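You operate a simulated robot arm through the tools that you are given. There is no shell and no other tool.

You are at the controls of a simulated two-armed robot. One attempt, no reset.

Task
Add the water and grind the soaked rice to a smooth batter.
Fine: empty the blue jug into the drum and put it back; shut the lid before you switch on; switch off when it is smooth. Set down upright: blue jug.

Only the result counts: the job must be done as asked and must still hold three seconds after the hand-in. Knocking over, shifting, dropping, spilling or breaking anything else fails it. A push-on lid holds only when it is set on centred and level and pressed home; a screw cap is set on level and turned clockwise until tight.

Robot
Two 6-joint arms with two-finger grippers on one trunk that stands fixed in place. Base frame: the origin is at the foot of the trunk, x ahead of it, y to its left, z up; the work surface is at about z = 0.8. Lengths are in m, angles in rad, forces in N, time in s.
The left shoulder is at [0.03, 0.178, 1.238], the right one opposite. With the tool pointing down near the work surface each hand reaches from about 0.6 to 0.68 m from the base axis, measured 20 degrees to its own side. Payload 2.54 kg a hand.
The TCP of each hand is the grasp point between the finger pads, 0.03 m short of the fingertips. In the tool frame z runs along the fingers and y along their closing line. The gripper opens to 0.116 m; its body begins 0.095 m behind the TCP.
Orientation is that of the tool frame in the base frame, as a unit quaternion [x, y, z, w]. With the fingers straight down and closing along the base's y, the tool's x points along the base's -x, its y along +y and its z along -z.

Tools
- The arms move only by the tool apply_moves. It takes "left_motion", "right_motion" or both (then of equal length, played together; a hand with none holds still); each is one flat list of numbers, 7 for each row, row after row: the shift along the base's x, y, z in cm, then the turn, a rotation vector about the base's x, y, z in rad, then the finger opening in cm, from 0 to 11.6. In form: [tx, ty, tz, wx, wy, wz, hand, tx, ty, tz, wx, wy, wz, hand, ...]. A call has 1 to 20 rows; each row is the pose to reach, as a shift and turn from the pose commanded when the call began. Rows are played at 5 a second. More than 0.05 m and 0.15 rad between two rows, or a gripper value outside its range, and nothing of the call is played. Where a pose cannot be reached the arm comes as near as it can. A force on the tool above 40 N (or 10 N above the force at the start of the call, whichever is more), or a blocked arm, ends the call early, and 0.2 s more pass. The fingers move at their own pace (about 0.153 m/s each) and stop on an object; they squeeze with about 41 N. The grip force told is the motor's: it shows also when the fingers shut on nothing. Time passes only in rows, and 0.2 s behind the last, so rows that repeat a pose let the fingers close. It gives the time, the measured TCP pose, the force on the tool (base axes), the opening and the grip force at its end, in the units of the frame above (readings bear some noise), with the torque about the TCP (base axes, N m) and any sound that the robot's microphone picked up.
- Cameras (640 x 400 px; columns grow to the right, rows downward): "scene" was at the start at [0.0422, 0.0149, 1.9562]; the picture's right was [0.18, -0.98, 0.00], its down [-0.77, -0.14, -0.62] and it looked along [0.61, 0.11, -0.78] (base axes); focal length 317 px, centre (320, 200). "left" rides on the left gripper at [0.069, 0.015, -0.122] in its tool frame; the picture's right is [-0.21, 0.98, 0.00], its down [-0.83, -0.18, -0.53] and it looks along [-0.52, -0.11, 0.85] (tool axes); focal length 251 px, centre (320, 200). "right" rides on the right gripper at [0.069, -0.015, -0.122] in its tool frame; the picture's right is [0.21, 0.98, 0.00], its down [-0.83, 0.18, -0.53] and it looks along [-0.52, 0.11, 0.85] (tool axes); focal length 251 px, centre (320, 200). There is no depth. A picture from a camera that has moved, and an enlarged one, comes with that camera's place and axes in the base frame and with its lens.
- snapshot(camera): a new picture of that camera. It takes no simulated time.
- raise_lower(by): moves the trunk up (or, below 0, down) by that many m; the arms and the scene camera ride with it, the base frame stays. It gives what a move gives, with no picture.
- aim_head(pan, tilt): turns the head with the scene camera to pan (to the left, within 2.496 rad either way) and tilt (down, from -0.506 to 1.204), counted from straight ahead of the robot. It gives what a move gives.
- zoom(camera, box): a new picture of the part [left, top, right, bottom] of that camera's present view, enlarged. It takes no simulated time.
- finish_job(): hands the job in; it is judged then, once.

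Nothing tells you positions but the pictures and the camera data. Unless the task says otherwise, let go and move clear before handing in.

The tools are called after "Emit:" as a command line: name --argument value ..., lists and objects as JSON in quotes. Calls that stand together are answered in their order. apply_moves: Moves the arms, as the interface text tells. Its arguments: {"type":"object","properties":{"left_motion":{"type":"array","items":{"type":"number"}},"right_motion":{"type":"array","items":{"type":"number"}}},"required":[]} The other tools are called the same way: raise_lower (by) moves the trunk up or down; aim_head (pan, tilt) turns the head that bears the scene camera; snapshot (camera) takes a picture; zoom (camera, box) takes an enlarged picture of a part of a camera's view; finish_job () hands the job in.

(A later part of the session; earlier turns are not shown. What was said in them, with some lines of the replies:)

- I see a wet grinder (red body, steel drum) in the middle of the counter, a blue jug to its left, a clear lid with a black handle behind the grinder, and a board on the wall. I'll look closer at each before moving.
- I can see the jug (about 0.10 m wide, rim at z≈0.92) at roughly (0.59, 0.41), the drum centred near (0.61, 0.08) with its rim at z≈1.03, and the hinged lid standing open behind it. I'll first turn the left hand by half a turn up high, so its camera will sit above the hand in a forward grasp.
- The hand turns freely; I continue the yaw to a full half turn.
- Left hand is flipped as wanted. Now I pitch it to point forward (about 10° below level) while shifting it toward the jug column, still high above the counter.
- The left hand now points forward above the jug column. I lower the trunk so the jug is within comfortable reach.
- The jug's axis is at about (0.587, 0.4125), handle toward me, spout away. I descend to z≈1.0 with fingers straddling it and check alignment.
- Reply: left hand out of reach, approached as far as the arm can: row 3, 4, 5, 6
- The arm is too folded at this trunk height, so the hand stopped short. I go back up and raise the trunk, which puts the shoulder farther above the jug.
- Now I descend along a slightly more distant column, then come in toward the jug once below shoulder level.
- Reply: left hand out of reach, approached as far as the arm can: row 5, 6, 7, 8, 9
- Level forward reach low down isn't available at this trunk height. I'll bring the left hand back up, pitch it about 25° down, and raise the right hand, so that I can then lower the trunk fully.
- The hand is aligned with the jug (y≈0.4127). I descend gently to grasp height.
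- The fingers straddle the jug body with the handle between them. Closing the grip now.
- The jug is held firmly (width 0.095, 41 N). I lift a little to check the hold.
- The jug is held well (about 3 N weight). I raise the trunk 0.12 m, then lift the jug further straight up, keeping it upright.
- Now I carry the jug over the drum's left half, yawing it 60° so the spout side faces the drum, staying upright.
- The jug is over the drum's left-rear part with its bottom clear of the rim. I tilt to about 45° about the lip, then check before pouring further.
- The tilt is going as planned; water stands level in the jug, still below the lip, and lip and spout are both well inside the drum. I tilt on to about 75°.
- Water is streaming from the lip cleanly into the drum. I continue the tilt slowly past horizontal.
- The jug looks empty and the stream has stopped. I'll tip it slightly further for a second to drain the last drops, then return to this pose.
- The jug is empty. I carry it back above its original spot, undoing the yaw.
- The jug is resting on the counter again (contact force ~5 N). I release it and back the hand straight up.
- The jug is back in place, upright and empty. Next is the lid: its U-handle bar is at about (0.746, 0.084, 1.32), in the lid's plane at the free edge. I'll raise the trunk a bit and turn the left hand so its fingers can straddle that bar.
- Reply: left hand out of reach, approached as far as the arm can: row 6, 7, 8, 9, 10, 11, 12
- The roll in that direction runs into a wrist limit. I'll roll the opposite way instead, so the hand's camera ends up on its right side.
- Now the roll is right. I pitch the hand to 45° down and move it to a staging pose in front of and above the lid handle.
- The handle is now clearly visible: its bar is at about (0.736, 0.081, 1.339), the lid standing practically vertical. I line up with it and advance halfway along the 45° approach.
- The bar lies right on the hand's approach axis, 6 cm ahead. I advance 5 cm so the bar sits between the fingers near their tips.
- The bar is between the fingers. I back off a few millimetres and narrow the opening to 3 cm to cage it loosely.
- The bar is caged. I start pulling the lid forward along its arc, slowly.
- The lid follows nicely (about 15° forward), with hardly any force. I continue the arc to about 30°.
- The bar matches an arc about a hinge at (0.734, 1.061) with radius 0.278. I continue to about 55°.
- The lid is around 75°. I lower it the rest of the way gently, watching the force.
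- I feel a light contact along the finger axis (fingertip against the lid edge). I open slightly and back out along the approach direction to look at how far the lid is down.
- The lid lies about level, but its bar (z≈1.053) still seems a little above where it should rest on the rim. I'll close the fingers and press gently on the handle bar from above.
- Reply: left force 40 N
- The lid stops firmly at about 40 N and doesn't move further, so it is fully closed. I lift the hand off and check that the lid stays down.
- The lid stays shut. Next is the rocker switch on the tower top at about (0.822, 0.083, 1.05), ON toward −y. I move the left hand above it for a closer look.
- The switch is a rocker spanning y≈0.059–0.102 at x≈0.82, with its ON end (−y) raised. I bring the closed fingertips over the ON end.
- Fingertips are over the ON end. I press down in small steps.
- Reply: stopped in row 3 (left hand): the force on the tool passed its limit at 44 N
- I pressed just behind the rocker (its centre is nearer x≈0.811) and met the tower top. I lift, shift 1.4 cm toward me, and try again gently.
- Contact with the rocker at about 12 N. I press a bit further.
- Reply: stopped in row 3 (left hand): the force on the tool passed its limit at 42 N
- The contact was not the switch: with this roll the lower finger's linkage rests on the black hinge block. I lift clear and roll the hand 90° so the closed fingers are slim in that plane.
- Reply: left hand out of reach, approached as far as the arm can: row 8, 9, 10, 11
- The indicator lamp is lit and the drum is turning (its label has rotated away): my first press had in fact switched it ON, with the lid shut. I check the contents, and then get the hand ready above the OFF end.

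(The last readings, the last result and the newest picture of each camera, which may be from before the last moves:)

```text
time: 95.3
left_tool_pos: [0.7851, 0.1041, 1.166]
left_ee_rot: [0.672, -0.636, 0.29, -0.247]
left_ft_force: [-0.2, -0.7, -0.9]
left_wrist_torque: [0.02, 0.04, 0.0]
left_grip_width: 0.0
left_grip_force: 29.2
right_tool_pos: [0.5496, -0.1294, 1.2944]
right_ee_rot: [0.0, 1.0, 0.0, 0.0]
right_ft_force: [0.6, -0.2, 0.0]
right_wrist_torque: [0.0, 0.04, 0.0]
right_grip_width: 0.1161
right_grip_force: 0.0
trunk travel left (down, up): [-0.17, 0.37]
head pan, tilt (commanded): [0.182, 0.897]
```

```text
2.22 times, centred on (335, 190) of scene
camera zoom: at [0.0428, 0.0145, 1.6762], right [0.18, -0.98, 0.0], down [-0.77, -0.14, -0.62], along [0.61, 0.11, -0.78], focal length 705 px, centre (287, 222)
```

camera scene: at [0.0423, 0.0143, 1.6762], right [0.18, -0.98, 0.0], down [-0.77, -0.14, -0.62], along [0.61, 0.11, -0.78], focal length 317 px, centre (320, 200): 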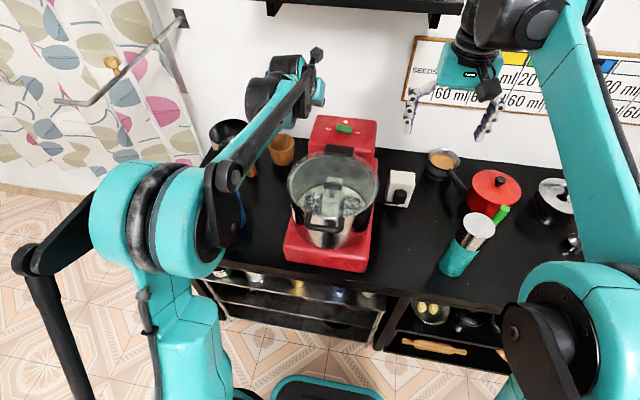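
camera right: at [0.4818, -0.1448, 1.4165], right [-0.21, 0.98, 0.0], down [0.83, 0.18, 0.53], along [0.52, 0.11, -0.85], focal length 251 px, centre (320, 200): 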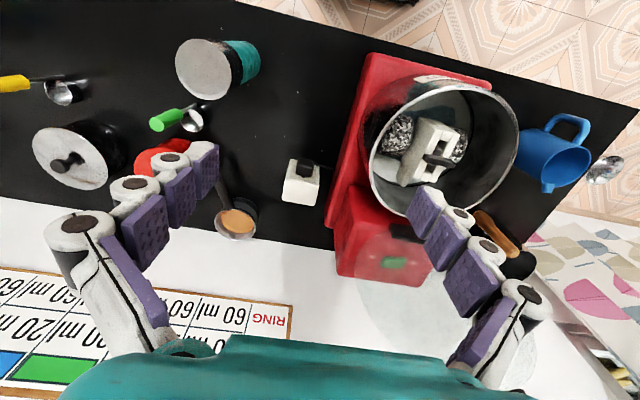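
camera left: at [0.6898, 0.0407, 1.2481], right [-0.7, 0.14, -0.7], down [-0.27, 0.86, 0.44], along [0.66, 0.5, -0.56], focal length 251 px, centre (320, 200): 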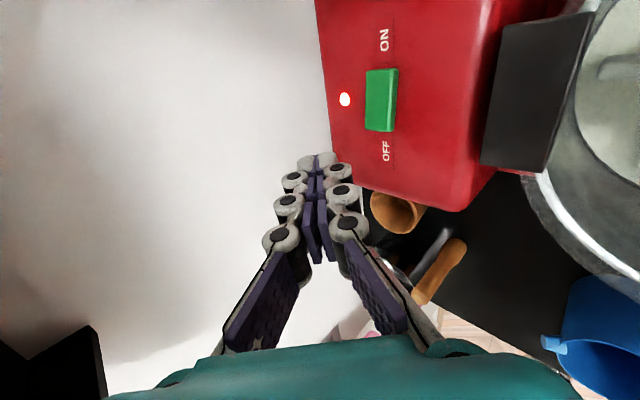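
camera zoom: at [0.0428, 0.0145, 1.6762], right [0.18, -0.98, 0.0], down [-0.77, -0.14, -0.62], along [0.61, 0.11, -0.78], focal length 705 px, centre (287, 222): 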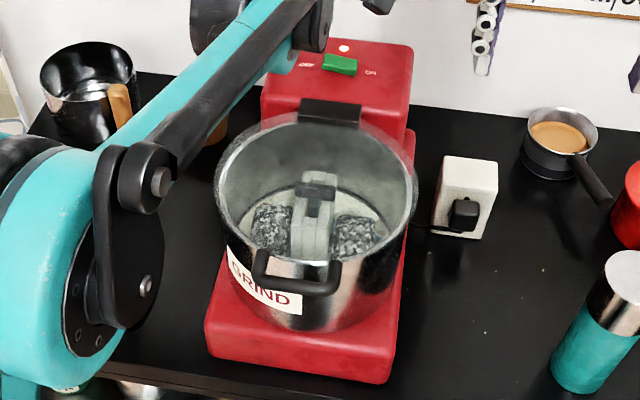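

The drum keeps turning with the lamp lit. I hover the fingertips just above the OFF end and wait while watching the batter.

Emit:
apply_moves --left_motion '[1, 0, -2, 0, 0, 0, 0, 2, 0, -4, 0, 0, 0, 0, 2.4, 0, -5.3, 0, 0, 0, 0, 2.4, 0, -5.3, 0, 0, 0, 0, 2.4, 0, -5.3, 0, 0, 0, 0]'

Emit:
zoom --camera "left" --box '[260, 60, 480, 260]'

Emit:
zoom --camera "right" --box '[390, 90, 490, 200]'

Emit:
zoom --camera "scene" --box '[305, 170, 375, 220]'

```text
time: 96.5
left_tool_pos: [0.8085, 0.1038, 1.1127]
left_ee_rot: [0.673, -0.634, 0.291, -0.246]
left_ft_force: [0.3, -1.0, 0.1]
left_wrist_torque: [0.01, -0.02, -0.06]
left_grip_width: 0.0001
left_grip_force: 28.8
right_tool_pos: [0.5488, -0.1286, 1.2956]
right_ee_rot: [-0.001, 1.0, 0.0, 0.0]
right_ft_force: [0.5, 1.0, -0.2]
right_wrist_torque: [-0.02, 0.01, -0.01]
right_grip_width: 0.1161
right_grip_force: 0.0
trunk travel left (down, up): [-0.17, 0.37]
head pan, tilt (commanded): [0.182, 0.897]
```

```text
2.00 times, centred on (370, 160) of left
camera zoom: at [0.7135, 0.0406, 1.1955], right [-0.7, 0.14, -0.7], down [-0.27, 0.86, 0.44], along [0.66, 0.5, -0.56], focal length 503 px, centre (220, 280)
```

zoom: 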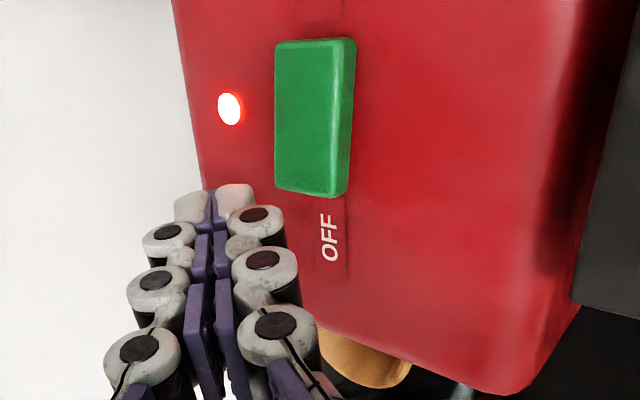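

```text
3.64 times, centred on (440, 145) of right
camera zoom: at [0.4809, -0.144, 1.417], right [-0.21, 0.98, 0.0], down [0.83, 0.18, 0.53], along [0.52, 0.11, -0.85], focal length 914 px, centre (-116, 400)
```

zoom: 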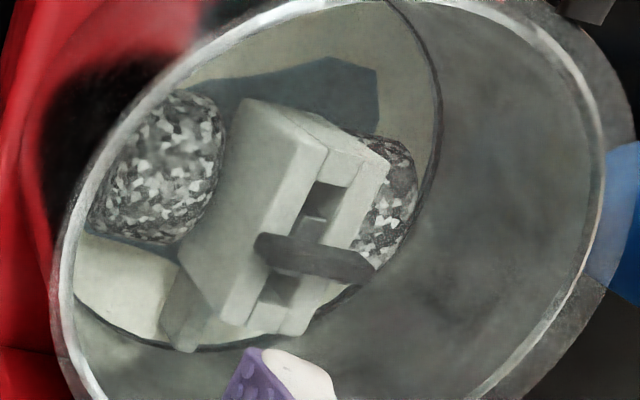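

```text
8.00 times, centred on (340, 195) of scene
camera zoom: at [0.0425, 0.0148, 1.6762], right [0.18, -0.98, 0.0], down [-0.77, -0.14, -0.62], along [0.61, 0.11, -0.78], focal length 2537 px, centre (160, 240)
```

zoom: 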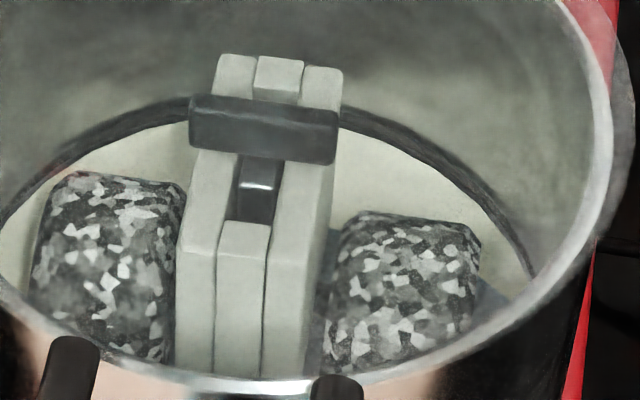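

Emit:
apply_moves --left_motion '[0, 0, 0, 0, 0, 0, 0, 0, 0, 0, 0, 0, 0, 0, 0, 0, 0, 0, 0, 0, 0, 0, 0, 0, 0, 0, 0, 0, 0, 0, 0, 0, 0, 0, 0, 0, 0, 0, 0, 0, 0, 0, 0, 0, 0, 0, 0, 0, 0, 0, 0, 0, 0, 0, 0, 0, 0, 0, 0, 0, 0, 0, 0, 0, 0, 0, 0, 0, 0, 0]'

Emit:
zoom --camera "right" --box '[390, 90, 490, 200]'

Emit:
zoom --camera "scene" --box '[305, 170, 375, 220]'

```text
time: 98.7
left_tool_pos: [0.8076, 0.1044, 1.1138]
left_ee_rot: [0.673, -0.634, 0.29, -0.246]
left_ft_force: [0.0, -1.4, 0.5]
left_wrist_torque: [0.04, 0.0, 0.0]
left_grip_width: 0.0
left_grip_force: 28.7
right_tool_pos: [0.5497, -0.1287, 1.2959]
right_ee_rot: [0.0, 1.0, 0.0, -0.001]
right_ft_force: [0.2, -1.0, 0.1]
right_wrist_torque: [-0.01, 0.03, 0.01]
right_grip_width: 0.1161
right_grip_force: 0.1
trunk travel left (down, up): [-0.17, 0.37]
head pan, tilt (commanded): [0.182, 0.897]
```

```text
3.64 times, centred on (440, 145) of right
camera zoom: at [0.4807, -0.144, 1.417], right [-0.21, 0.98, 0.0], down [0.83, 0.18, 0.53], along [0.52, 0.11, -0.85], focal length 914 px, centre (-116, 400)
```

zoom: 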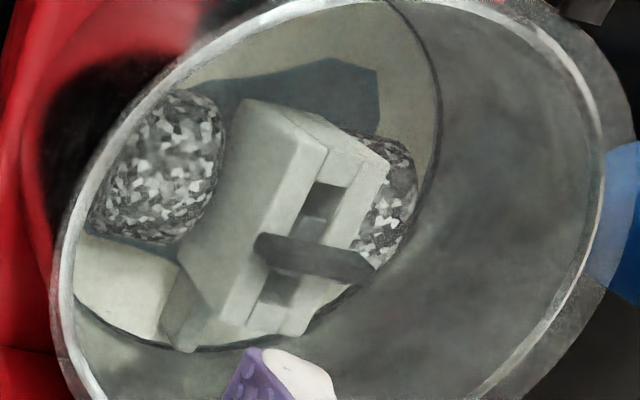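

```text
8.00 times, centred on (340, 195) of scene
camera zoom: at [0.0423, 0.0148, 1.6762], right [0.18, -0.98, 0.0], down [-0.77, -0.14, -0.62], along [0.61, 0.11, -0.78], focal length 2537 px, centre (160, 240)
```

zoom: 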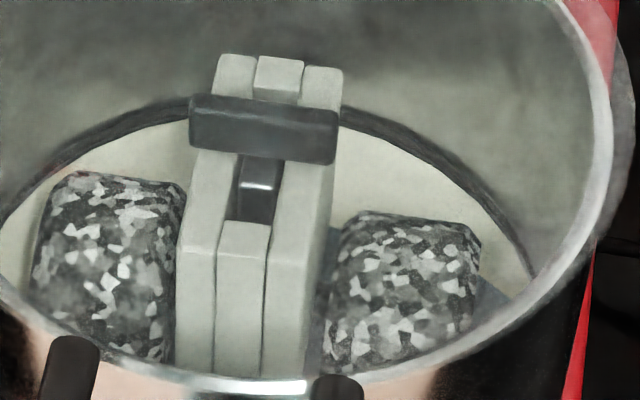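

Emit:
zoom --camera "right" --box '[395, 145, 450, 190]'

Emit:
zoom --camera "scene" --box '[340, 180, 370, 205]'

```text
8.89 times, centred on (422, 168) of right
camera zoom: at [0.4807, -0.144, 1.417], right [-0.21, 0.98, 0.0], down [0.83, 0.18, 0.53], along [0.52, 0.11, -0.85], focal length 2235 px, centre (-591, 489)
```

zoom: 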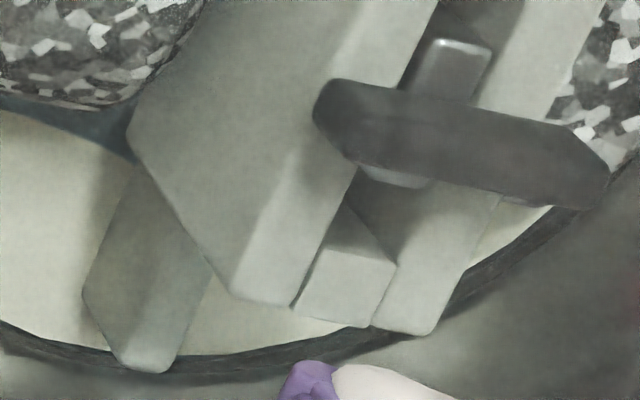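

```text
16.00 times, centred on (355, 192) of scene
camera zoom: at [0.0423, 0.0148, 1.6762], right [0.18, -0.98, 0.0], down [-0.77, -0.14, -0.62], along [0.61, 0.11, -0.78], focal length 5074 px, centre (-240, 320)
```

zoom: 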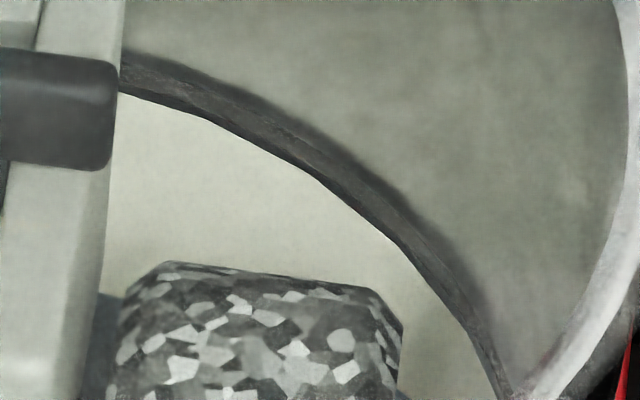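

Emit:
apply_moves --left_motion '[0, 0, 0, 0, 0, 0, 0, 0, 0, 0, 0, 0, 0, 0, 0, 0, 0, 0, 0, 0, 0, 0, 0, 0, 0, 0, 0, 0, 0, 0, 0, 0, 0, 0, 0, 0, 0, 0, 0, 0, 0, 0, 0, 0, 0, 0, 0, 0, 0, 0, 0, 0, 0, 0, 0, 0, 0, 0, 0, 0, 0, 0, 0, 0, 0, 0, 0, 0, 0, 0]'

Emit:
zoom --camera "right" --box '[395, 145, 450, 190]'

Emit:
zoom --camera "scene" --box '[340, 180, 370, 205]'

Emit:
zoom --camera "right" --box '[390, 90, 490, 200]'

```text
time: 100.9
left_tool_pos: [0.8077, 0.1028, 1.1133]
left_ee_rot: [0.673, -0.634, 0.291, -0.246]
left_ft_force: [0.3, 0.4, -0.4]
left_wrist_torque: [0.03, -0.01, 0.01]
left_grip_width: 0.0001
left_grip_force: 28.3
right_tool_pos: [0.5498, -0.1278, 1.2963]
right_ee_rot: [0.0, 1.0, 0.0, 0.0]
right_ft_force: [-0.2, -0.2, 0.1]
right_wrist_torque: [-0.02, -0.03, -0.04]
right_grip_width: 0.1163
right_grip_force: 0.1
trunk travel left (down, up): [-0.17, 0.37]
head pan, tilt (commanded): [0.182, 0.897]
```

```text
8.89 times, centred on (422, 168) of right
camera zoom: at [0.4808, -0.144, 1.417], right [-0.21, 0.98, 0.0], down [0.83, 0.18, 0.53], along [0.52, 0.11, -0.85], focal length 2235 px, centre (-591, 489)
```

zoom: 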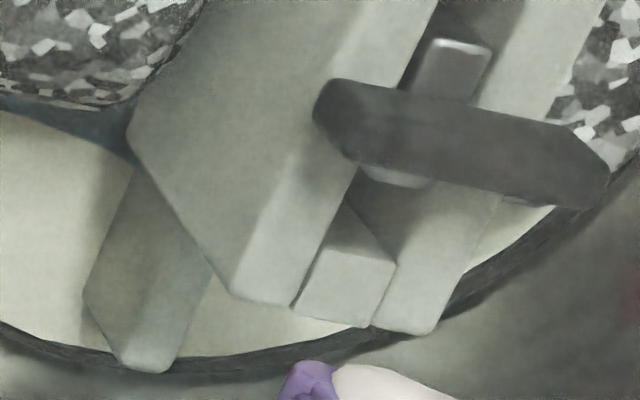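

```text
16.00 times, centred on (355, 192) of scene
camera zoom: at [0.0423, 0.0148, 1.6762], right [0.18, -0.98, 0.0], down [-0.77, -0.14, -0.62], along [0.61, 0.11, -0.78], focal length 5074 px, centre (-240, 320)
```

zoom: 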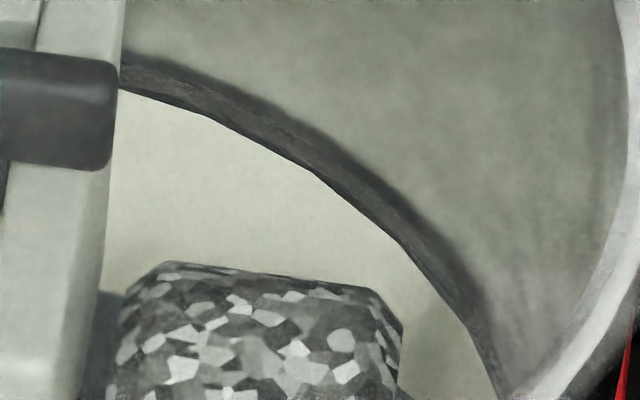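

```text
3.64 times, centred on (440, 145) of right
camera zoom: at [0.4808, -0.144, 1.417], right [-0.21, 0.98, 0.0], down [0.83, 0.18, 0.53], along [0.52, 0.11, -0.85], focal length 914 px, centre (-116, 400)
```

zoom: 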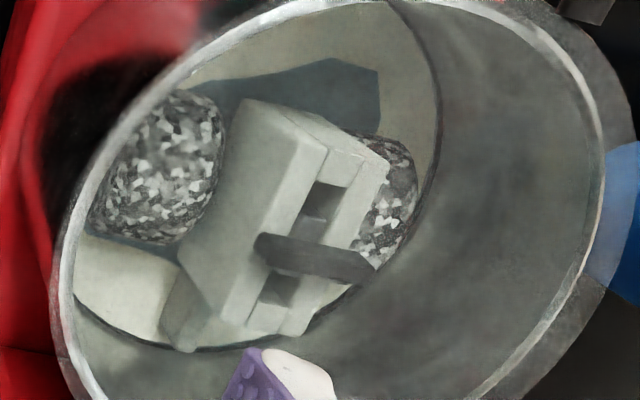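

Emit:
apply_moves --left_motion '[0, 0, 0, 0, 0, 0, 0, 0, 0, 0, 0, 0, 0, 0, 0, 0, 0, 0, 0, 0, 0, 0, 0, 0, 0, 0, 0, 0, 0, 0, 0, 0, 0, 0, 0, 0, 0, 0, 0, 0, 0, 0, 0, 0, 0, 0, 0, 0, 0, 0, 0, 0, 0, 0, 0, 0, 0, 0, 0, 0, 0, 0, 0, 0, 0, 0, 0, 0, 0, 0]'

Emit:
zoom --camera "right" --box '[395, 145, 450, 190]'

Emit:
zoom --camera "scene" --box '[340, 180, 370, 205]'

Emit:
zoom --camera "scene" --box '[270, 100, 400, 280]'

```text
time: 103.1
left_tool_pos: [0.8079, 0.1035, 1.1142]
left_ee_rot: [0.673, -0.634, 0.291, -0.246]
left_ft_force: [-0.7, -0.5, 0.1]
left_wrist_torque: [0.03, 0.02, -0.01]
left_grip_width: 0.0
left_grip_force: 28.6
right_tool_pos: [0.5487, -0.1284, 1.2951]
right_ee_rot: [0.0, 1.0, -0.001, 0.0]
right_ft_force: [0.0, -0.1, 0.1]
right_wrist_torque: [0.02, -0.01, -0.02]
right_grip_width: 0.1162
right_grip_force: 0.0
trunk travel left (down, up): [-0.17, 0.37]
head pan, tilt (commanded): [0.182, 0.897]
```

```text
8.89 times, centred on (422, 168) of right
camera zoom: at [0.4808, -0.144, 1.417], right [-0.21, 0.98, 0.0], down [0.83, 0.18, 0.53], along [0.52, 0.11, -0.85], focal length 2235 px, centre (-591, 489)
```

zoom: 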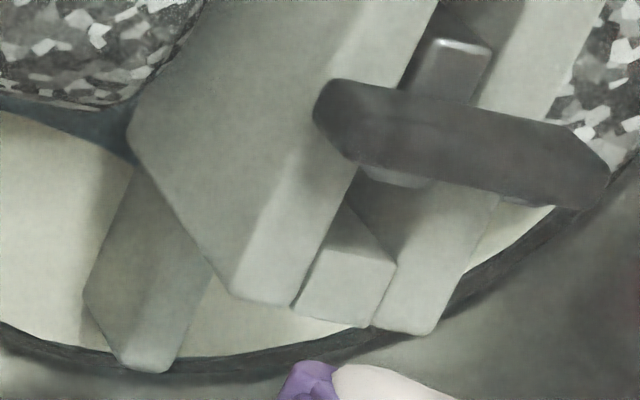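

```text
16.00 times, centred on (355, 192) of scene
camera zoom: at [0.0423, 0.0148, 1.6762], right [0.18, -0.98, 0.0], down [-0.77, -0.14, -0.62], along [0.61, 0.11, -0.78], focal length 5074 px, centre (-240, 320)
```

zoom: 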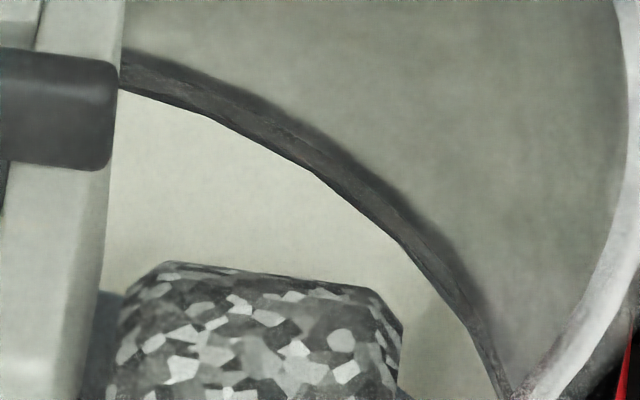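

```text
2.22 times, centred on (335, 190) of scene
camera zoom: at [0.0423, 0.0148, 1.6762], right [0.18, -0.98, 0.0], down [-0.77, -0.14, -0.62], along [0.61, 0.11, -0.78], focal length 705 px, centre (287, 222)
```

zoom: 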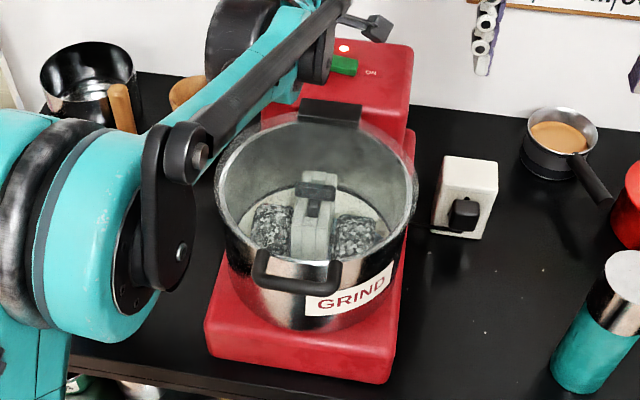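

Emit:
apply_moves --left_motion '[0, 0, 0, 0, 0, 0, 0, 0, 0, 0, 0, 0, 0, 0, 0, 0, 0, 0, 0, 0, 0, 0, 0, 0, 0, 0, 0, 0, 0, 0, 0, 0, 0, 0, 0, 0, 0, 0, 0, 0, 0, 0, 0, 0, 0, 0, 0, 0, 0, 0, 0, 0, 0, 0, 0, 0, 0, 0, 0, 0, 0, 0, 0, 0, 0, 0, 0, 0, 0, 0, 0, 0, 0, 0, 0, 0, 0, 0, 0, 0, 0, 0, 0, 0, 0, 0, 0, 0, 0, 0, 0]'

Emit:
zoom --camera "right" --box '[395, 145, 450, 190]'

Emit:
zoom --camera "scene" --box '[340, 180, 370, 205]'

Emit:
snapshot --camera "right"

```text
time: 105.9
left_tool_pos: [0.807, 0.1038, 1.1129]
left_ee_rot: [0.673, -0.634, 0.291, -0.246]
left_ft_force: [0.0, -0.1, -0.1]
left_wrist_torque: [0.01, 0.01, 0.02]
left_grip_width: 0.0003
left_grip_force: 28.9
right_tool_pos: [0.5482, -0.1297, 1.296]
right_ee_rot: [0.0, 1.0, 0.0, 0.0]
right_ft_force: [0.5, 0.4, 0.4]
right_wrist_torque: [0.01, 0.0, -0.03]
right_grip_width: 0.1159
right_grip_force: 0.0
trunk travel left (down, up): [-0.17, 0.37]
head pan, tilt (commanded): [0.182, 0.897]
```

```text
8.89 times, centred on (422, 168) of right
camera zoom: at [0.4808, -0.144, 1.417], right [-0.21, 0.98, 0.0], down [0.83, 0.18, 0.53], along [0.52, 0.11, -0.85], focal length 2235 px, centre (-591, 489)
```

zoom: 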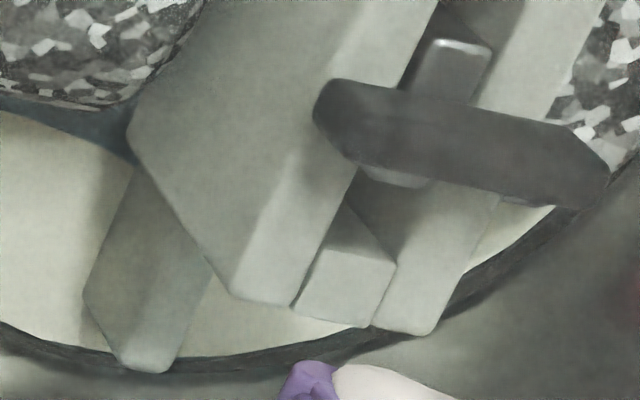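

```text
16.00 times, centred on (355, 192) of scene
camera zoom: at [0.0423, 0.0148, 1.6762], right [0.18, -0.98, 0.0], down [-0.77, -0.14, -0.62], along [0.61, 0.11, -0.78], focal length 5074 px, centre (-240, 320)
```

zoom: 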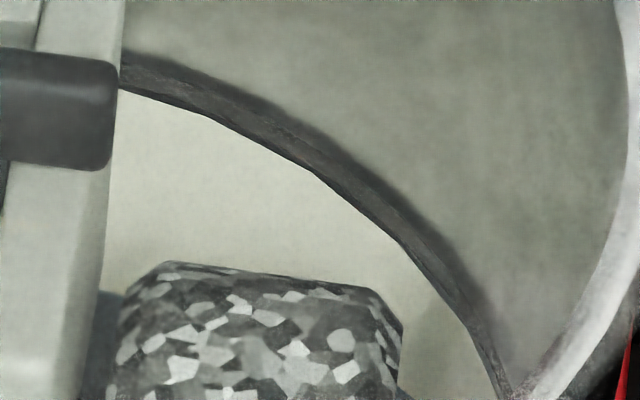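

```text
taken
camera right: at [0.4808, -0.144, 1.417], right [-0.21, 0.98, 0.0], down [0.83, 0.18, 0.53], along [0.52, 0.11, -0.85], focal length 251 px, centre (320, 200)
```

right: 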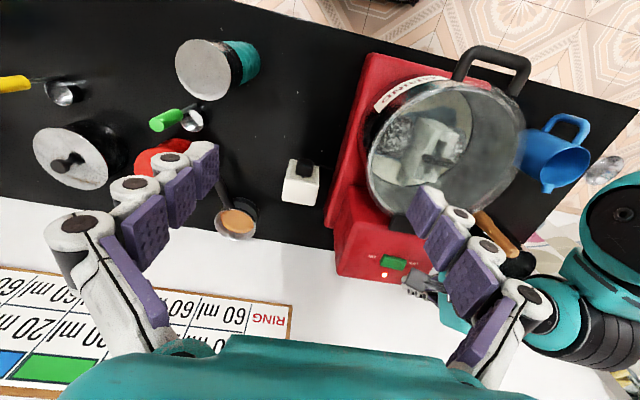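

Emit:
zoom --camera "scene" --box '[347, 188, 357, 194]'

Emit:
zoom --camera "right" --box '[396, 160, 404, 168]'

Emit:
zoom --camera "right" --box '[440, 92, 470, 112]'

```text
16.00 times, centred on (352, 191) of scene
camera zoom: at [0.0423, 0.0148, 1.6762], right [0.18, -0.98, 0.0], down [-0.77, -0.14, -0.62], along [0.61, 0.11, -0.78], focal length 5074 px, centre (-192, 344)
```

zoom: 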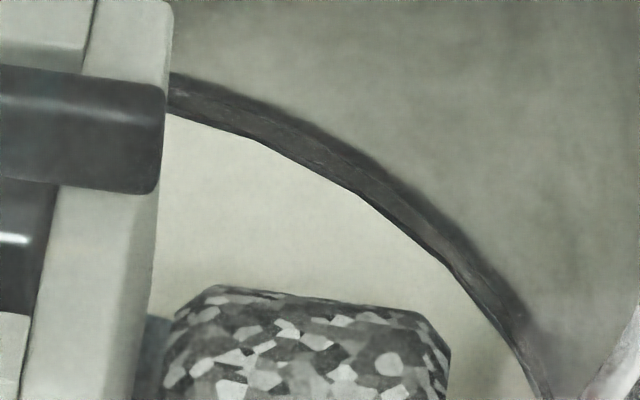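

```text
16.00 times, centred on (400, 164) of right
camera zoom: at [0.4808, -0.144, 1.417], right [-0.21, 0.98, 0.0], down [0.83, 0.18, 0.53], along [0.52, 0.11, -0.85], focal length 4023 px, centre (-960, 776)
```

zoom: 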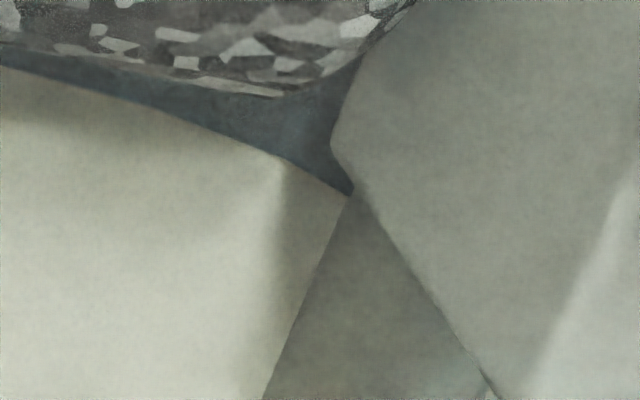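

```text
16.00 times, centred on (455, 102) of right
camera zoom: at [0.4808, -0.144, 1.417], right [-0.21, 0.98, 0.0], down [0.83, 0.18, 0.53], along [0.52, 0.11, -0.85], focal length 4023 px, centre (-1840, 1768)
```

zoom: 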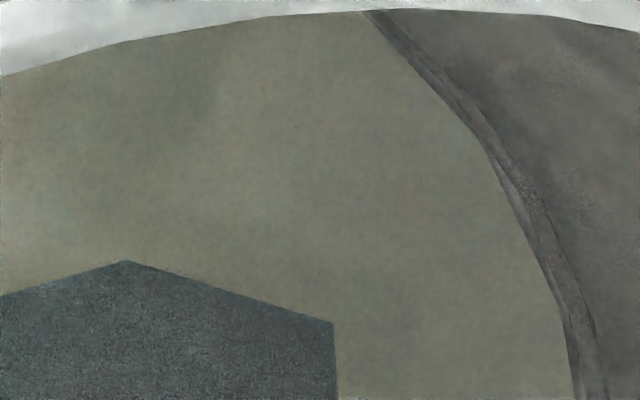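

Emit:
apply_moves --left_motion '[0, 0, 0, 0, 0, 0, 0, 0, 0, 0, 0, 0, 0, 0, 0, 0, 0, 0, 0, 0, 0, 0, 0, 0, 0, 0, 0, 0, 0, 0, 0, 0, 0, 0, 0, 0, 0, 0, 0, 0, 0, 0, 0, 0, 0, 0, 0, 0, 0, 0, 0, 0, 0, 0, 0, 0, 0, 0, 0, 0, 0, 0, 0, 0, 0, 0, 0, 0, 0, 0]'

Emit:
zoom --camera "right" --box '[396, 160, 404, 168]'

Emit:
zoom --camera "right" --box '[440, 92, 470, 112]'

Emit:
zoom --camera "right" --box '[390, 90, 490, 200]'

```text
time: 108.1
left_tool_pos: [0.8079, 0.1052, 1.1141]
left_ee_rot: [0.673, -0.634, 0.291, -0.246]
left_ft_force: [-1.4, 0.0, -0.8]
left_wrist_torque: [0.0, -0.04, -0.02]
left_grip_width: 0.0
left_grip_force: 28.8
right_tool_pos: [0.5481, -0.1283, 1.2961]
right_ee_rot: [0.0, 1.0, 0.0, 0.0]
right_ft_force: [0.0, 0.4, -0.3]
right_wrist_torque: [0.02, 0.02, -0.01]
right_grip_width: 0.1157
right_grip_force: 0.0
trunk travel left (down, up): [-0.17, 0.37]
head pan, tilt (commanded): [0.182, 0.897]
```

```text
16.00 times, centred on (400, 164) of right
camera zoom: at [0.4808, -0.144, 1.417], right [-0.21, 0.98, 0.0], down [0.83, 0.18, 0.53], along [0.52, 0.11, -0.85], focal length 4023 px, centre (-960, 776)
```

zoom: 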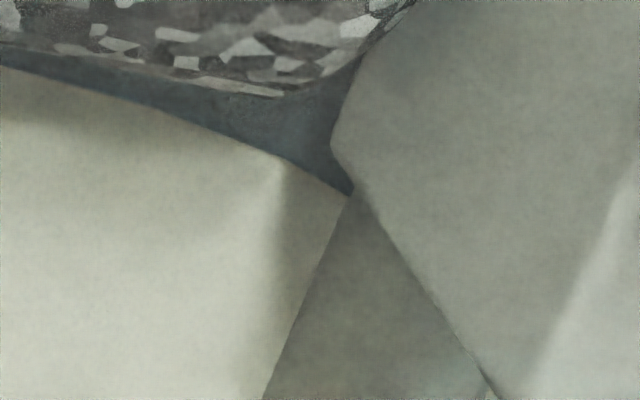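

```text
16.00 times, centred on (455, 102) of right
camera zoom: at [0.4808, -0.144, 1.417], right [-0.21, 0.98, 0.0], down [0.83, 0.18, 0.53], along [0.52, 0.11, -0.85], focal length 4023 px, centre (-1840, 1768)
```

zoom: 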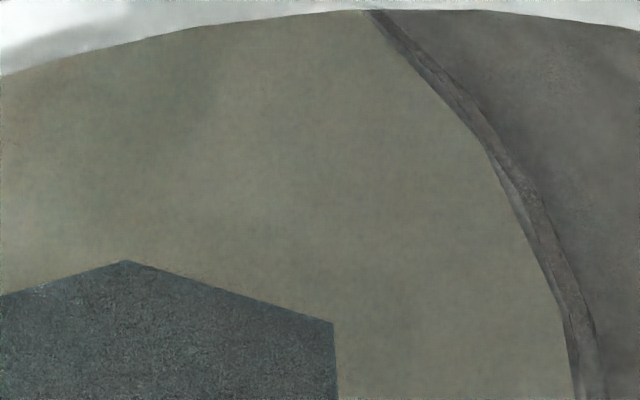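

```text
3.64 times, centred on (440, 145) of right
camera zoom: at [0.4808, -0.144, 1.417], right [-0.21, 0.98, 0.0], down [0.83, 0.18, 0.53], along [0.52, 0.11, -0.85], focal length 914 px, centre (-116, 400)
```

zoom: 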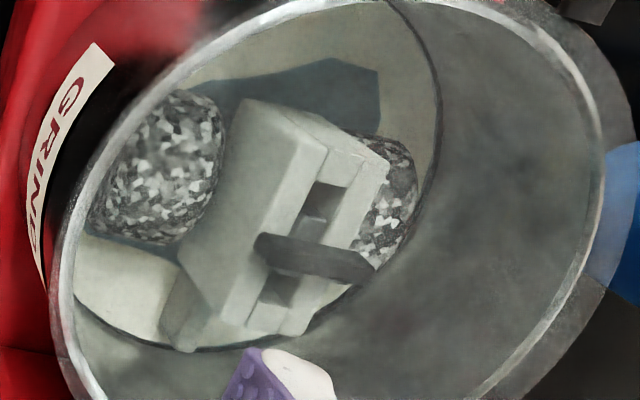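

Emit:
apply_moves --left_motion '[0, 0, 0, 0, 0, 0, 0, 0, 0, 0, 0, 0, 0, 0, 0, 0, 0, 0, 0, 0, 0, 0, 0, 0, 0, 0, 0, 0, 0, 0, 0, 0, 0, 0, 0, 0, 0, 0, 0, 0, 0, 0, 0, 0, 0, 0, 0, 0, 0, 0, 0, 0, 0, 0, 0, 0]'

Emit:
zoom --camera "right" --box '[396, 160, 404, 168]'

Emit:
zoom --camera "right" --box '[395, 145, 450, 190]'

Emit:
zoom --camera "scene" --box '[340, 180, 370, 205]'

```text
time: 109.9
left_tool_pos: [0.8074, 0.1037, 1.1135]
left_ee_rot: [0.673, -0.634, 0.291, -0.246]
left_ft_force: [-0.3, 0.2, 0.1]
left_wrist_torque: [-0.01, -0.01, -0.03]
left_grip_width: 0.0
left_grip_force: 29.0
right_tool_pos: [0.549, -0.1289, 1.2968]
right_ee_rot: [0.001, 1.0, 0.0, 0.0]
right_ft_force: [-0.2, 0.2, 0.1]
right_wrist_torque: [-0.02, 0.04, 0.03]
right_grip_width: 0.1162
right_grip_force: 0.1
trunk travel left (down, up): [-0.17, 0.37]
head pan, tilt (commanded): [0.182, 0.897]
```

```text
16.00 times, centred on (400, 164) of right
camera zoom: at [0.4808, -0.144, 1.417], right [-0.21, 0.98, 0.0], down [0.83, 0.18, 0.53], along [0.52, 0.11, -0.85], focal length 4023 px, centre (-960, 776)
```

zoom: 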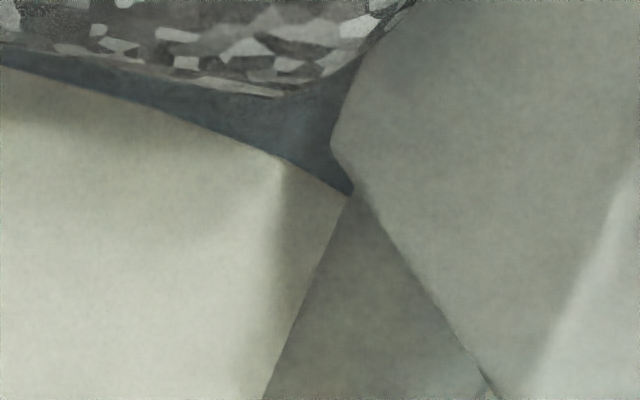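

```text
8.89 times, centred on (422, 168) of right
camera zoom: at [0.4808, -0.144, 1.417], right [-0.21, 0.98, 0.0], down [0.83, 0.18, 0.53], along [0.52, 0.11, -0.85], focal length 2235 px, centre (-591, 489)
```

zoom: 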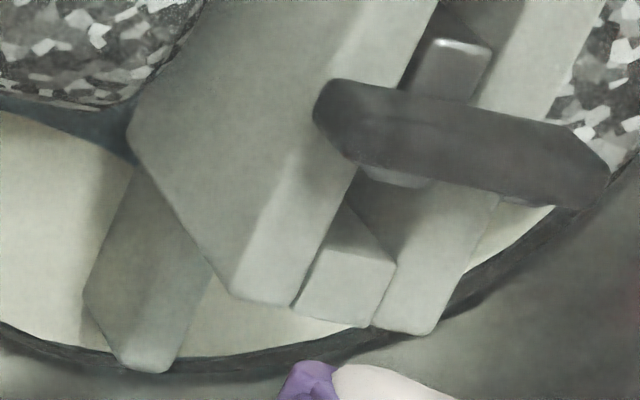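

```text
16.00 times, centred on (355, 192) of scene
camera zoom: at [0.0423, 0.0148, 1.6762], right [0.18, -0.98, 0.0], down [-0.77, -0.14, -0.62], along [0.61, 0.11, -0.78], focal length 5074 px, centre (-240, 320)
```

zoom: 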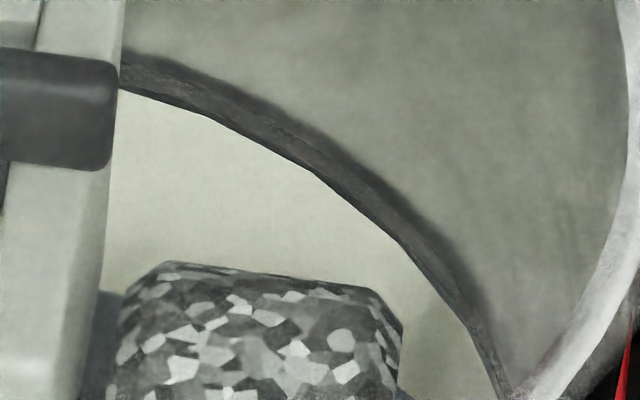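

The batter has been an even, unchanging cream for several seconds now: it is smooth. I press the OFF end.

Emit:
apply_moves --left_motion '[0, 0, -1.2, 0, 0, 0, 0, 0, 0, -2.0, 0, 0, 0, 0, 0, 0, -2.4, 0, 0, 0, 0, 0, 0, -2.7, 0, 0, 0, 0, 0, 0, -3.0, 0, 0, 0, 0, 0, 0, -3.3, 0, 0, 0, 0]'

Emit:
zoom --camera "left" --box '[260, 60, 480, 260]'

Emit:
zoom --camera "right" --box '[340, 60, 540, 290]'

```text
time: 111.3
left_tool_pos: [0.8072, 0.1057, 1.086]
left_ee_rot: [0.671, -0.633, 0.294, -0.25]
left_ft_force: [-1.9, 0.2, 16.5]
left_wrist_torque: [-0.19, -0.13, -0.03]
left_grip_width: 0.0
left_grip_force: 28.4
right_tool_pos: [0.5472, -0.128, 1.2972]
right_ee_rot: [0.0, 1.0, 0.0, 0.001]
right_ft_force: [0.1, -0.2, -0.5]
right_wrist_torque: [0.01, -0.04, 0.03]
right_grip_width: 0.1158
right_grip_force: 0.0
trunk travel left (down, up): [-0.17, 0.37]
head pan, tilt (commanded): [0.182, 0.897]
stopped in row 6 (left hand): the force on the tool passed its limit at 42 N (the readings are from after the stop); the commanded pose is now the measured one
```

```text
2.00 times, centred on (370, 160) of left
camera zoom: at [0.7115, 0.0414, 1.167], right [-0.69, 0.14, -0.71], down [-0.27, 0.86, 0.44], along [0.67, 0.5, -0.55], focal length 503 px, centre (220, 280)
```

zoom: 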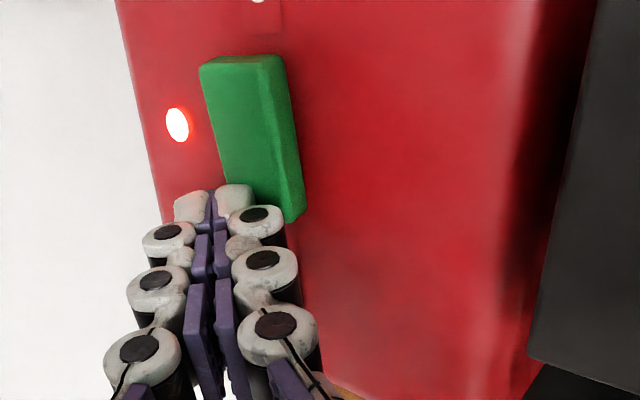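

```text
1.74 times, centred on (440, 175) of right
camera zoom: at [0.4782, -0.1441, 1.4179], right [-0.21, 0.98, 0.0], down [0.82, 0.18, 0.54], along [0.52, 0.11, -0.84], focal length 437 px, centre (111, 244)
```

zoom: 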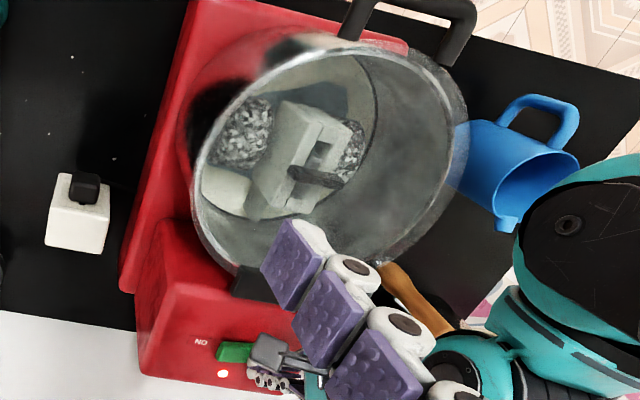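

The rocker has tipped to the OFF side. I lift off and check that the lamp goes out and the drum stops.

Emit:
apply_moves --left_motion '[0, 0, 0.8, 0, 0, 0, 0, -0.5, 0, 3, 0, 0, 0, 0, -1.5, 0, 6, 0, 0, 0, 0, -2.5, 0, 9, 0, 0, 0, 0]'

Emit:
zoom --camera "left" --box '[260, 40, 480, 240]'

Emit:
zoom --camera "right" --box '[340, 60, 540, 290]'

Emit:
zoom --camera "scene" --box '[270, 100, 400, 280]'

```text
time: 112.3
left_tool_pos: [0.7838, 0.1042, 1.1731]
left_ee_rot: [0.672, -0.632, 0.294, -0.249]
left_ft_force: [-1.1, -0.2, 1.1]
left_wrist_torque: [0.04, 0.02, 0.02]
left_grip_width: 0.0
left_grip_force: 28.5
right_tool_pos: [0.5477, -0.129, 1.2955]
right_ee_rot: [0.0, 1.0, 0.0, 0.0]
right_ft_force: [0.0, -0.5, -0.1]
right_wrist_torque: [-0.02, -0.04, 0.02]
right_grip_width: 0.116
right_grip_force: 0.1
trunk travel left (down, up): [-0.17, 0.37]
head pan, tilt (commanded): [0.182, 0.897]
```

```text
2.00 times, centred on (370, 140) of left
camera zoom: at [0.6882, 0.0417, 1.2546], right [-0.69, 0.14, -0.71], down [-0.27, 0.86, 0.44], along [0.67, 0.5, -0.56], focal length 503 px, centre (220, 320)
```

zoom: 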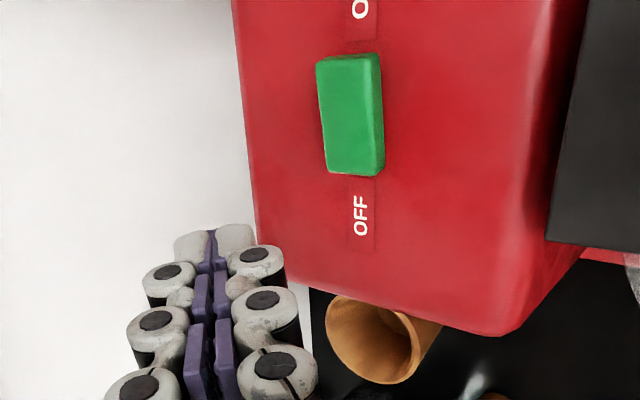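

```text
1.74 times, centred on (440, 175) of right
camera zoom: at [0.4796, -0.144, 1.4174], right [-0.21, 0.98, 0.0], down [0.83, 0.18, 0.53], along [0.52, 0.11, -0.85], focal length 437 px, centre (111, 244)
```

zoom: 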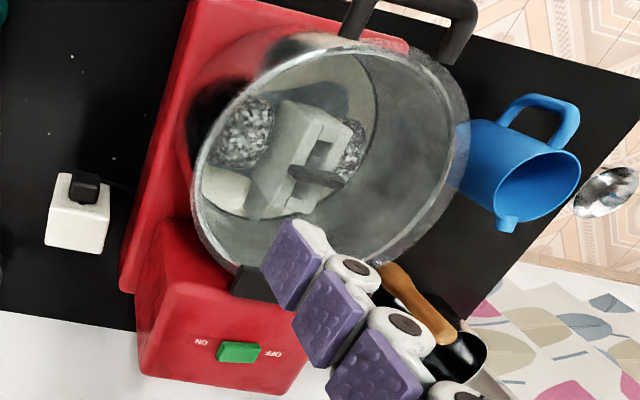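

```text
2.22 times, centred on (335, 190) of scene
camera zoom: at [0.041, 0.0148, 1.6763], right [0.18, -0.98, 0.0], down [-0.77, -0.14, -0.62], along [0.61, 0.11, -0.78], focal length 705 px, centre (287, 222)
```

zoom: 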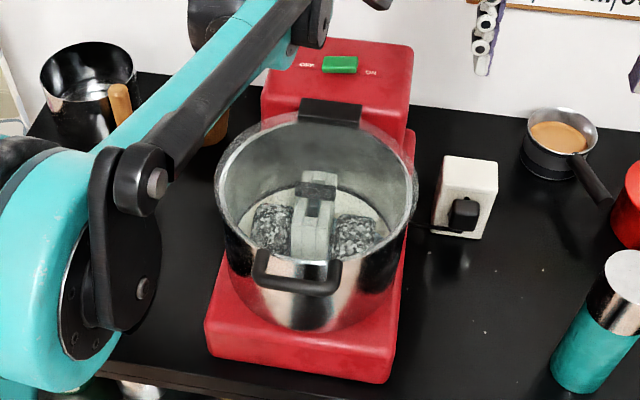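

Emit:
zoom --camera "scene" --box '[315, 180, 370, 215]'

Emit:
zoom --camera "right" --box '[390, 85, 490, 200]'

Emit:
snapshot --camera "scene"

```text
11.43 times, centred on (342, 198) of scene
camera zoom: at [0.041, 0.0148, 1.6763], right [0.18, -0.98, 0.0], down [-0.77, -0.14, -0.62], along [0.61, 0.11, -0.78], focal length 3624 px, centre (63, 229)
```

zoom: 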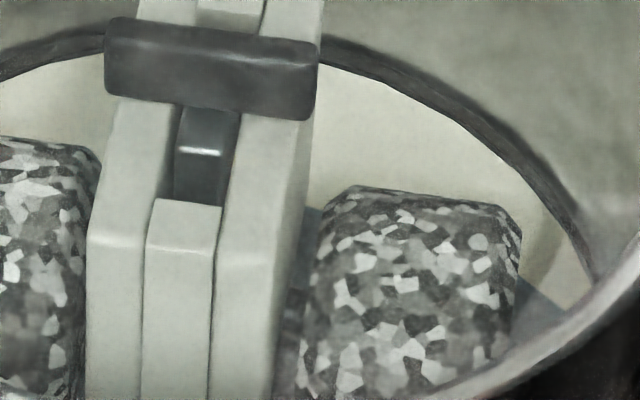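

```text
3.48 times, centred on (440, 142) of right
camera zoom: at [0.4796, -0.144, 1.4174], right [-0.21, 0.98, 0.0], down [0.83, 0.18, 0.53], along [0.52, 0.11, -0.85], focal length 875 px, centre (-97, 400)
```

zoom: 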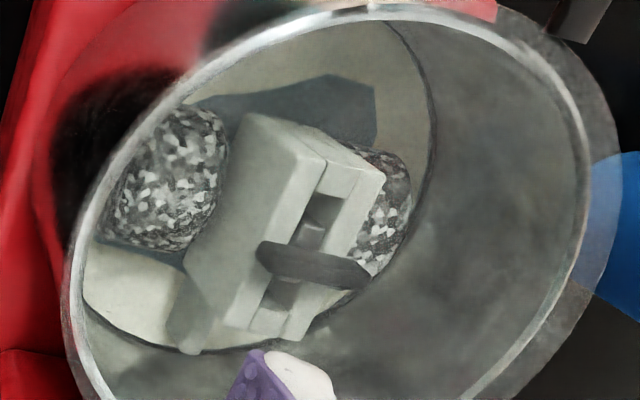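

```text
taken
camera scene: at [0.041, 0.0148, 1.6763], right [0.18, -0.98, 0.0], down [-0.77, -0.14, -0.62], along [0.61, 0.11, -0.78], focal length 317 px, centre (320, 200)
```

scene: 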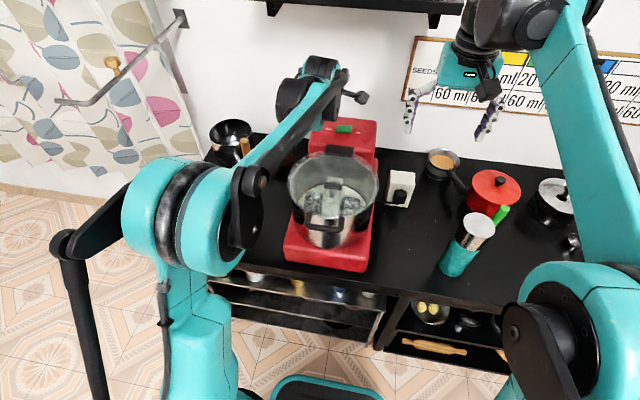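

The lamp is out and the switch is at OFF, with the batter even and the lid shut. I withdraw the left hand up and away to the left.

Emit:
apply_moves --left_motion '[-1, 0, 4, 0, 0, 0, 0, -3, 0, 8, 0, 0, 0, 0, -6, 1, 11, 0, 0, 0, 0, -9, 3, 12, 0, 0, 0, 0, -12, 6, 12, 0, 0, 0, 0, -14, 9, 12, 0, 0, 0, 0, -16, 12, 12, 0, 0, 0, 0, -18, 15, 12, 0, 0, 0, 0, -20, 18, 12, 0, 0, 0, 0, -22, 21, 12, 0, 0, 0, 0, -23, 24, 12, 0, 0, 0, 0]'

Emit:
snapshot --camera "scene"

Emit:
snapshot --camera "right"

Emit:
zoom --camera "scene" --box '[260, 100, 400, 290]'

```text
time: 114.7
left_tool_pos: [0.5524, 0.3477, 1.2934]
left_ee_rot: [0.672, -0.632, 0.295, -0.249]
left_ft_force: [0.0, 0.9, -1.0]
left_wrist_torque: [0.01, 0.01, 0.01]
left_grip_width: 0.0002
left_grip_force: 28.6
right_tool_pos: [0.5497, -0.1281, 1.2952]
right_ee_rot: [0.001, 1.0, -0.001, 0.0]
right_ft_force: [-0.4, 0.3, 0.1]
right_wrist_torque: [-0.04, 0.05, 0.01]
right_grip_width: 0.1159
right_grip_force: 0.0
trunk travel left (down, up): [-0.17, 0.37]
head pan, tilt (commanded): [0.182, 0.897]
```

```text
taken
camera scene: at [0.0425, 0.0157, 1.6762], right [0.18, -0.98, 0.0], down [-0.77, -0.14, -0.62], along [0.61, 0.11, -0.78], focal length 317 px, centre (320, 200)
```

scene: 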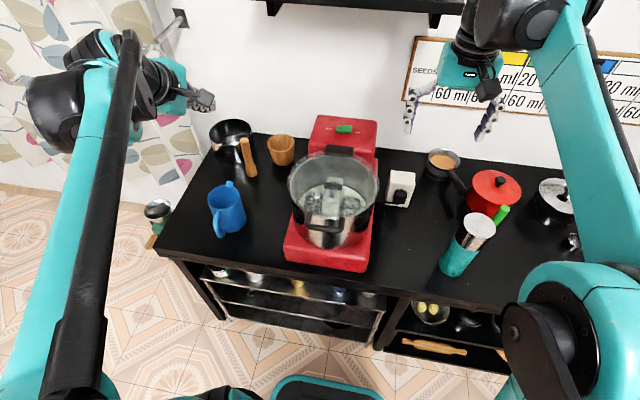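

```text
taken
camera right: at [0.4809, -0.1433, 1.417], right [-0.21, 0.98, 0.0], down [0.83, 0.18, 0.53], along [0.52, 0.11, -0.85], focal length 251 px, centre (320, 200)
```

right: 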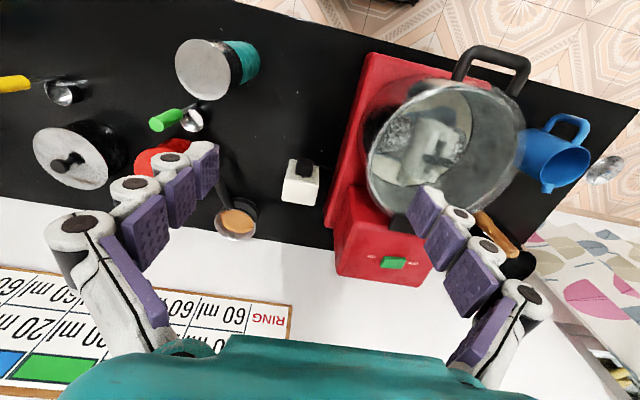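

```text
2.11 times, centred on (330, 195) of scene
camera zoom: at [0.0425, 0.0157, 1.6762], right [0.18, -0.98, 0.0], down [-0.77, -0.14, -0.62], along [0.61, 0.11, -0.78], focal length 668 px, centre (299, 210)
```

zoom: 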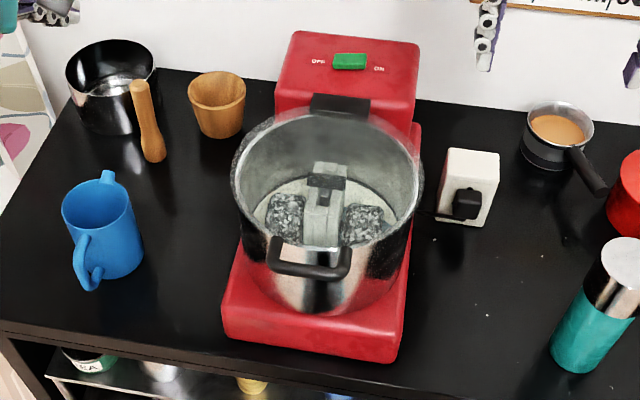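

The jug is back upright and empty, the lid is shut, the switch is at OFF with the lamp dark, the batter is even, and both hands are clear. I hand the job in.

Emit:
finish_job

```text
The job is handed in.
```

I emptied the blue jug into the drum, shut the lid, ground the rice, and switched the grinder off. The job is handed in, and I haven't seen the verdict.

- **Jug:** all the water went into the drum with no spill that I could see. The jug is empty and standing upright back in its place.
- **Lid:** I lowered it by its handle. It stopped firmly when I pressed on it with about 40 N and stayed shut afterwards.
- **Grinding:** the grinder came on at my first press on the switch. I took that press for a miss at first, and only noticed later from the lamp and the turning drum. By then the lid was already shut. It ran for about 25 seconds, until the batter was an even cream and had not visibly changed for about 7 seconds.
- **Switch:** it is at OFF and the lamp is dark.

I judged smoothness only by eye through the lid. No motor sound or other signal confirmed it, so that is the least certain part. Nothing else on the counter appears to have moved, and both hands are clear.
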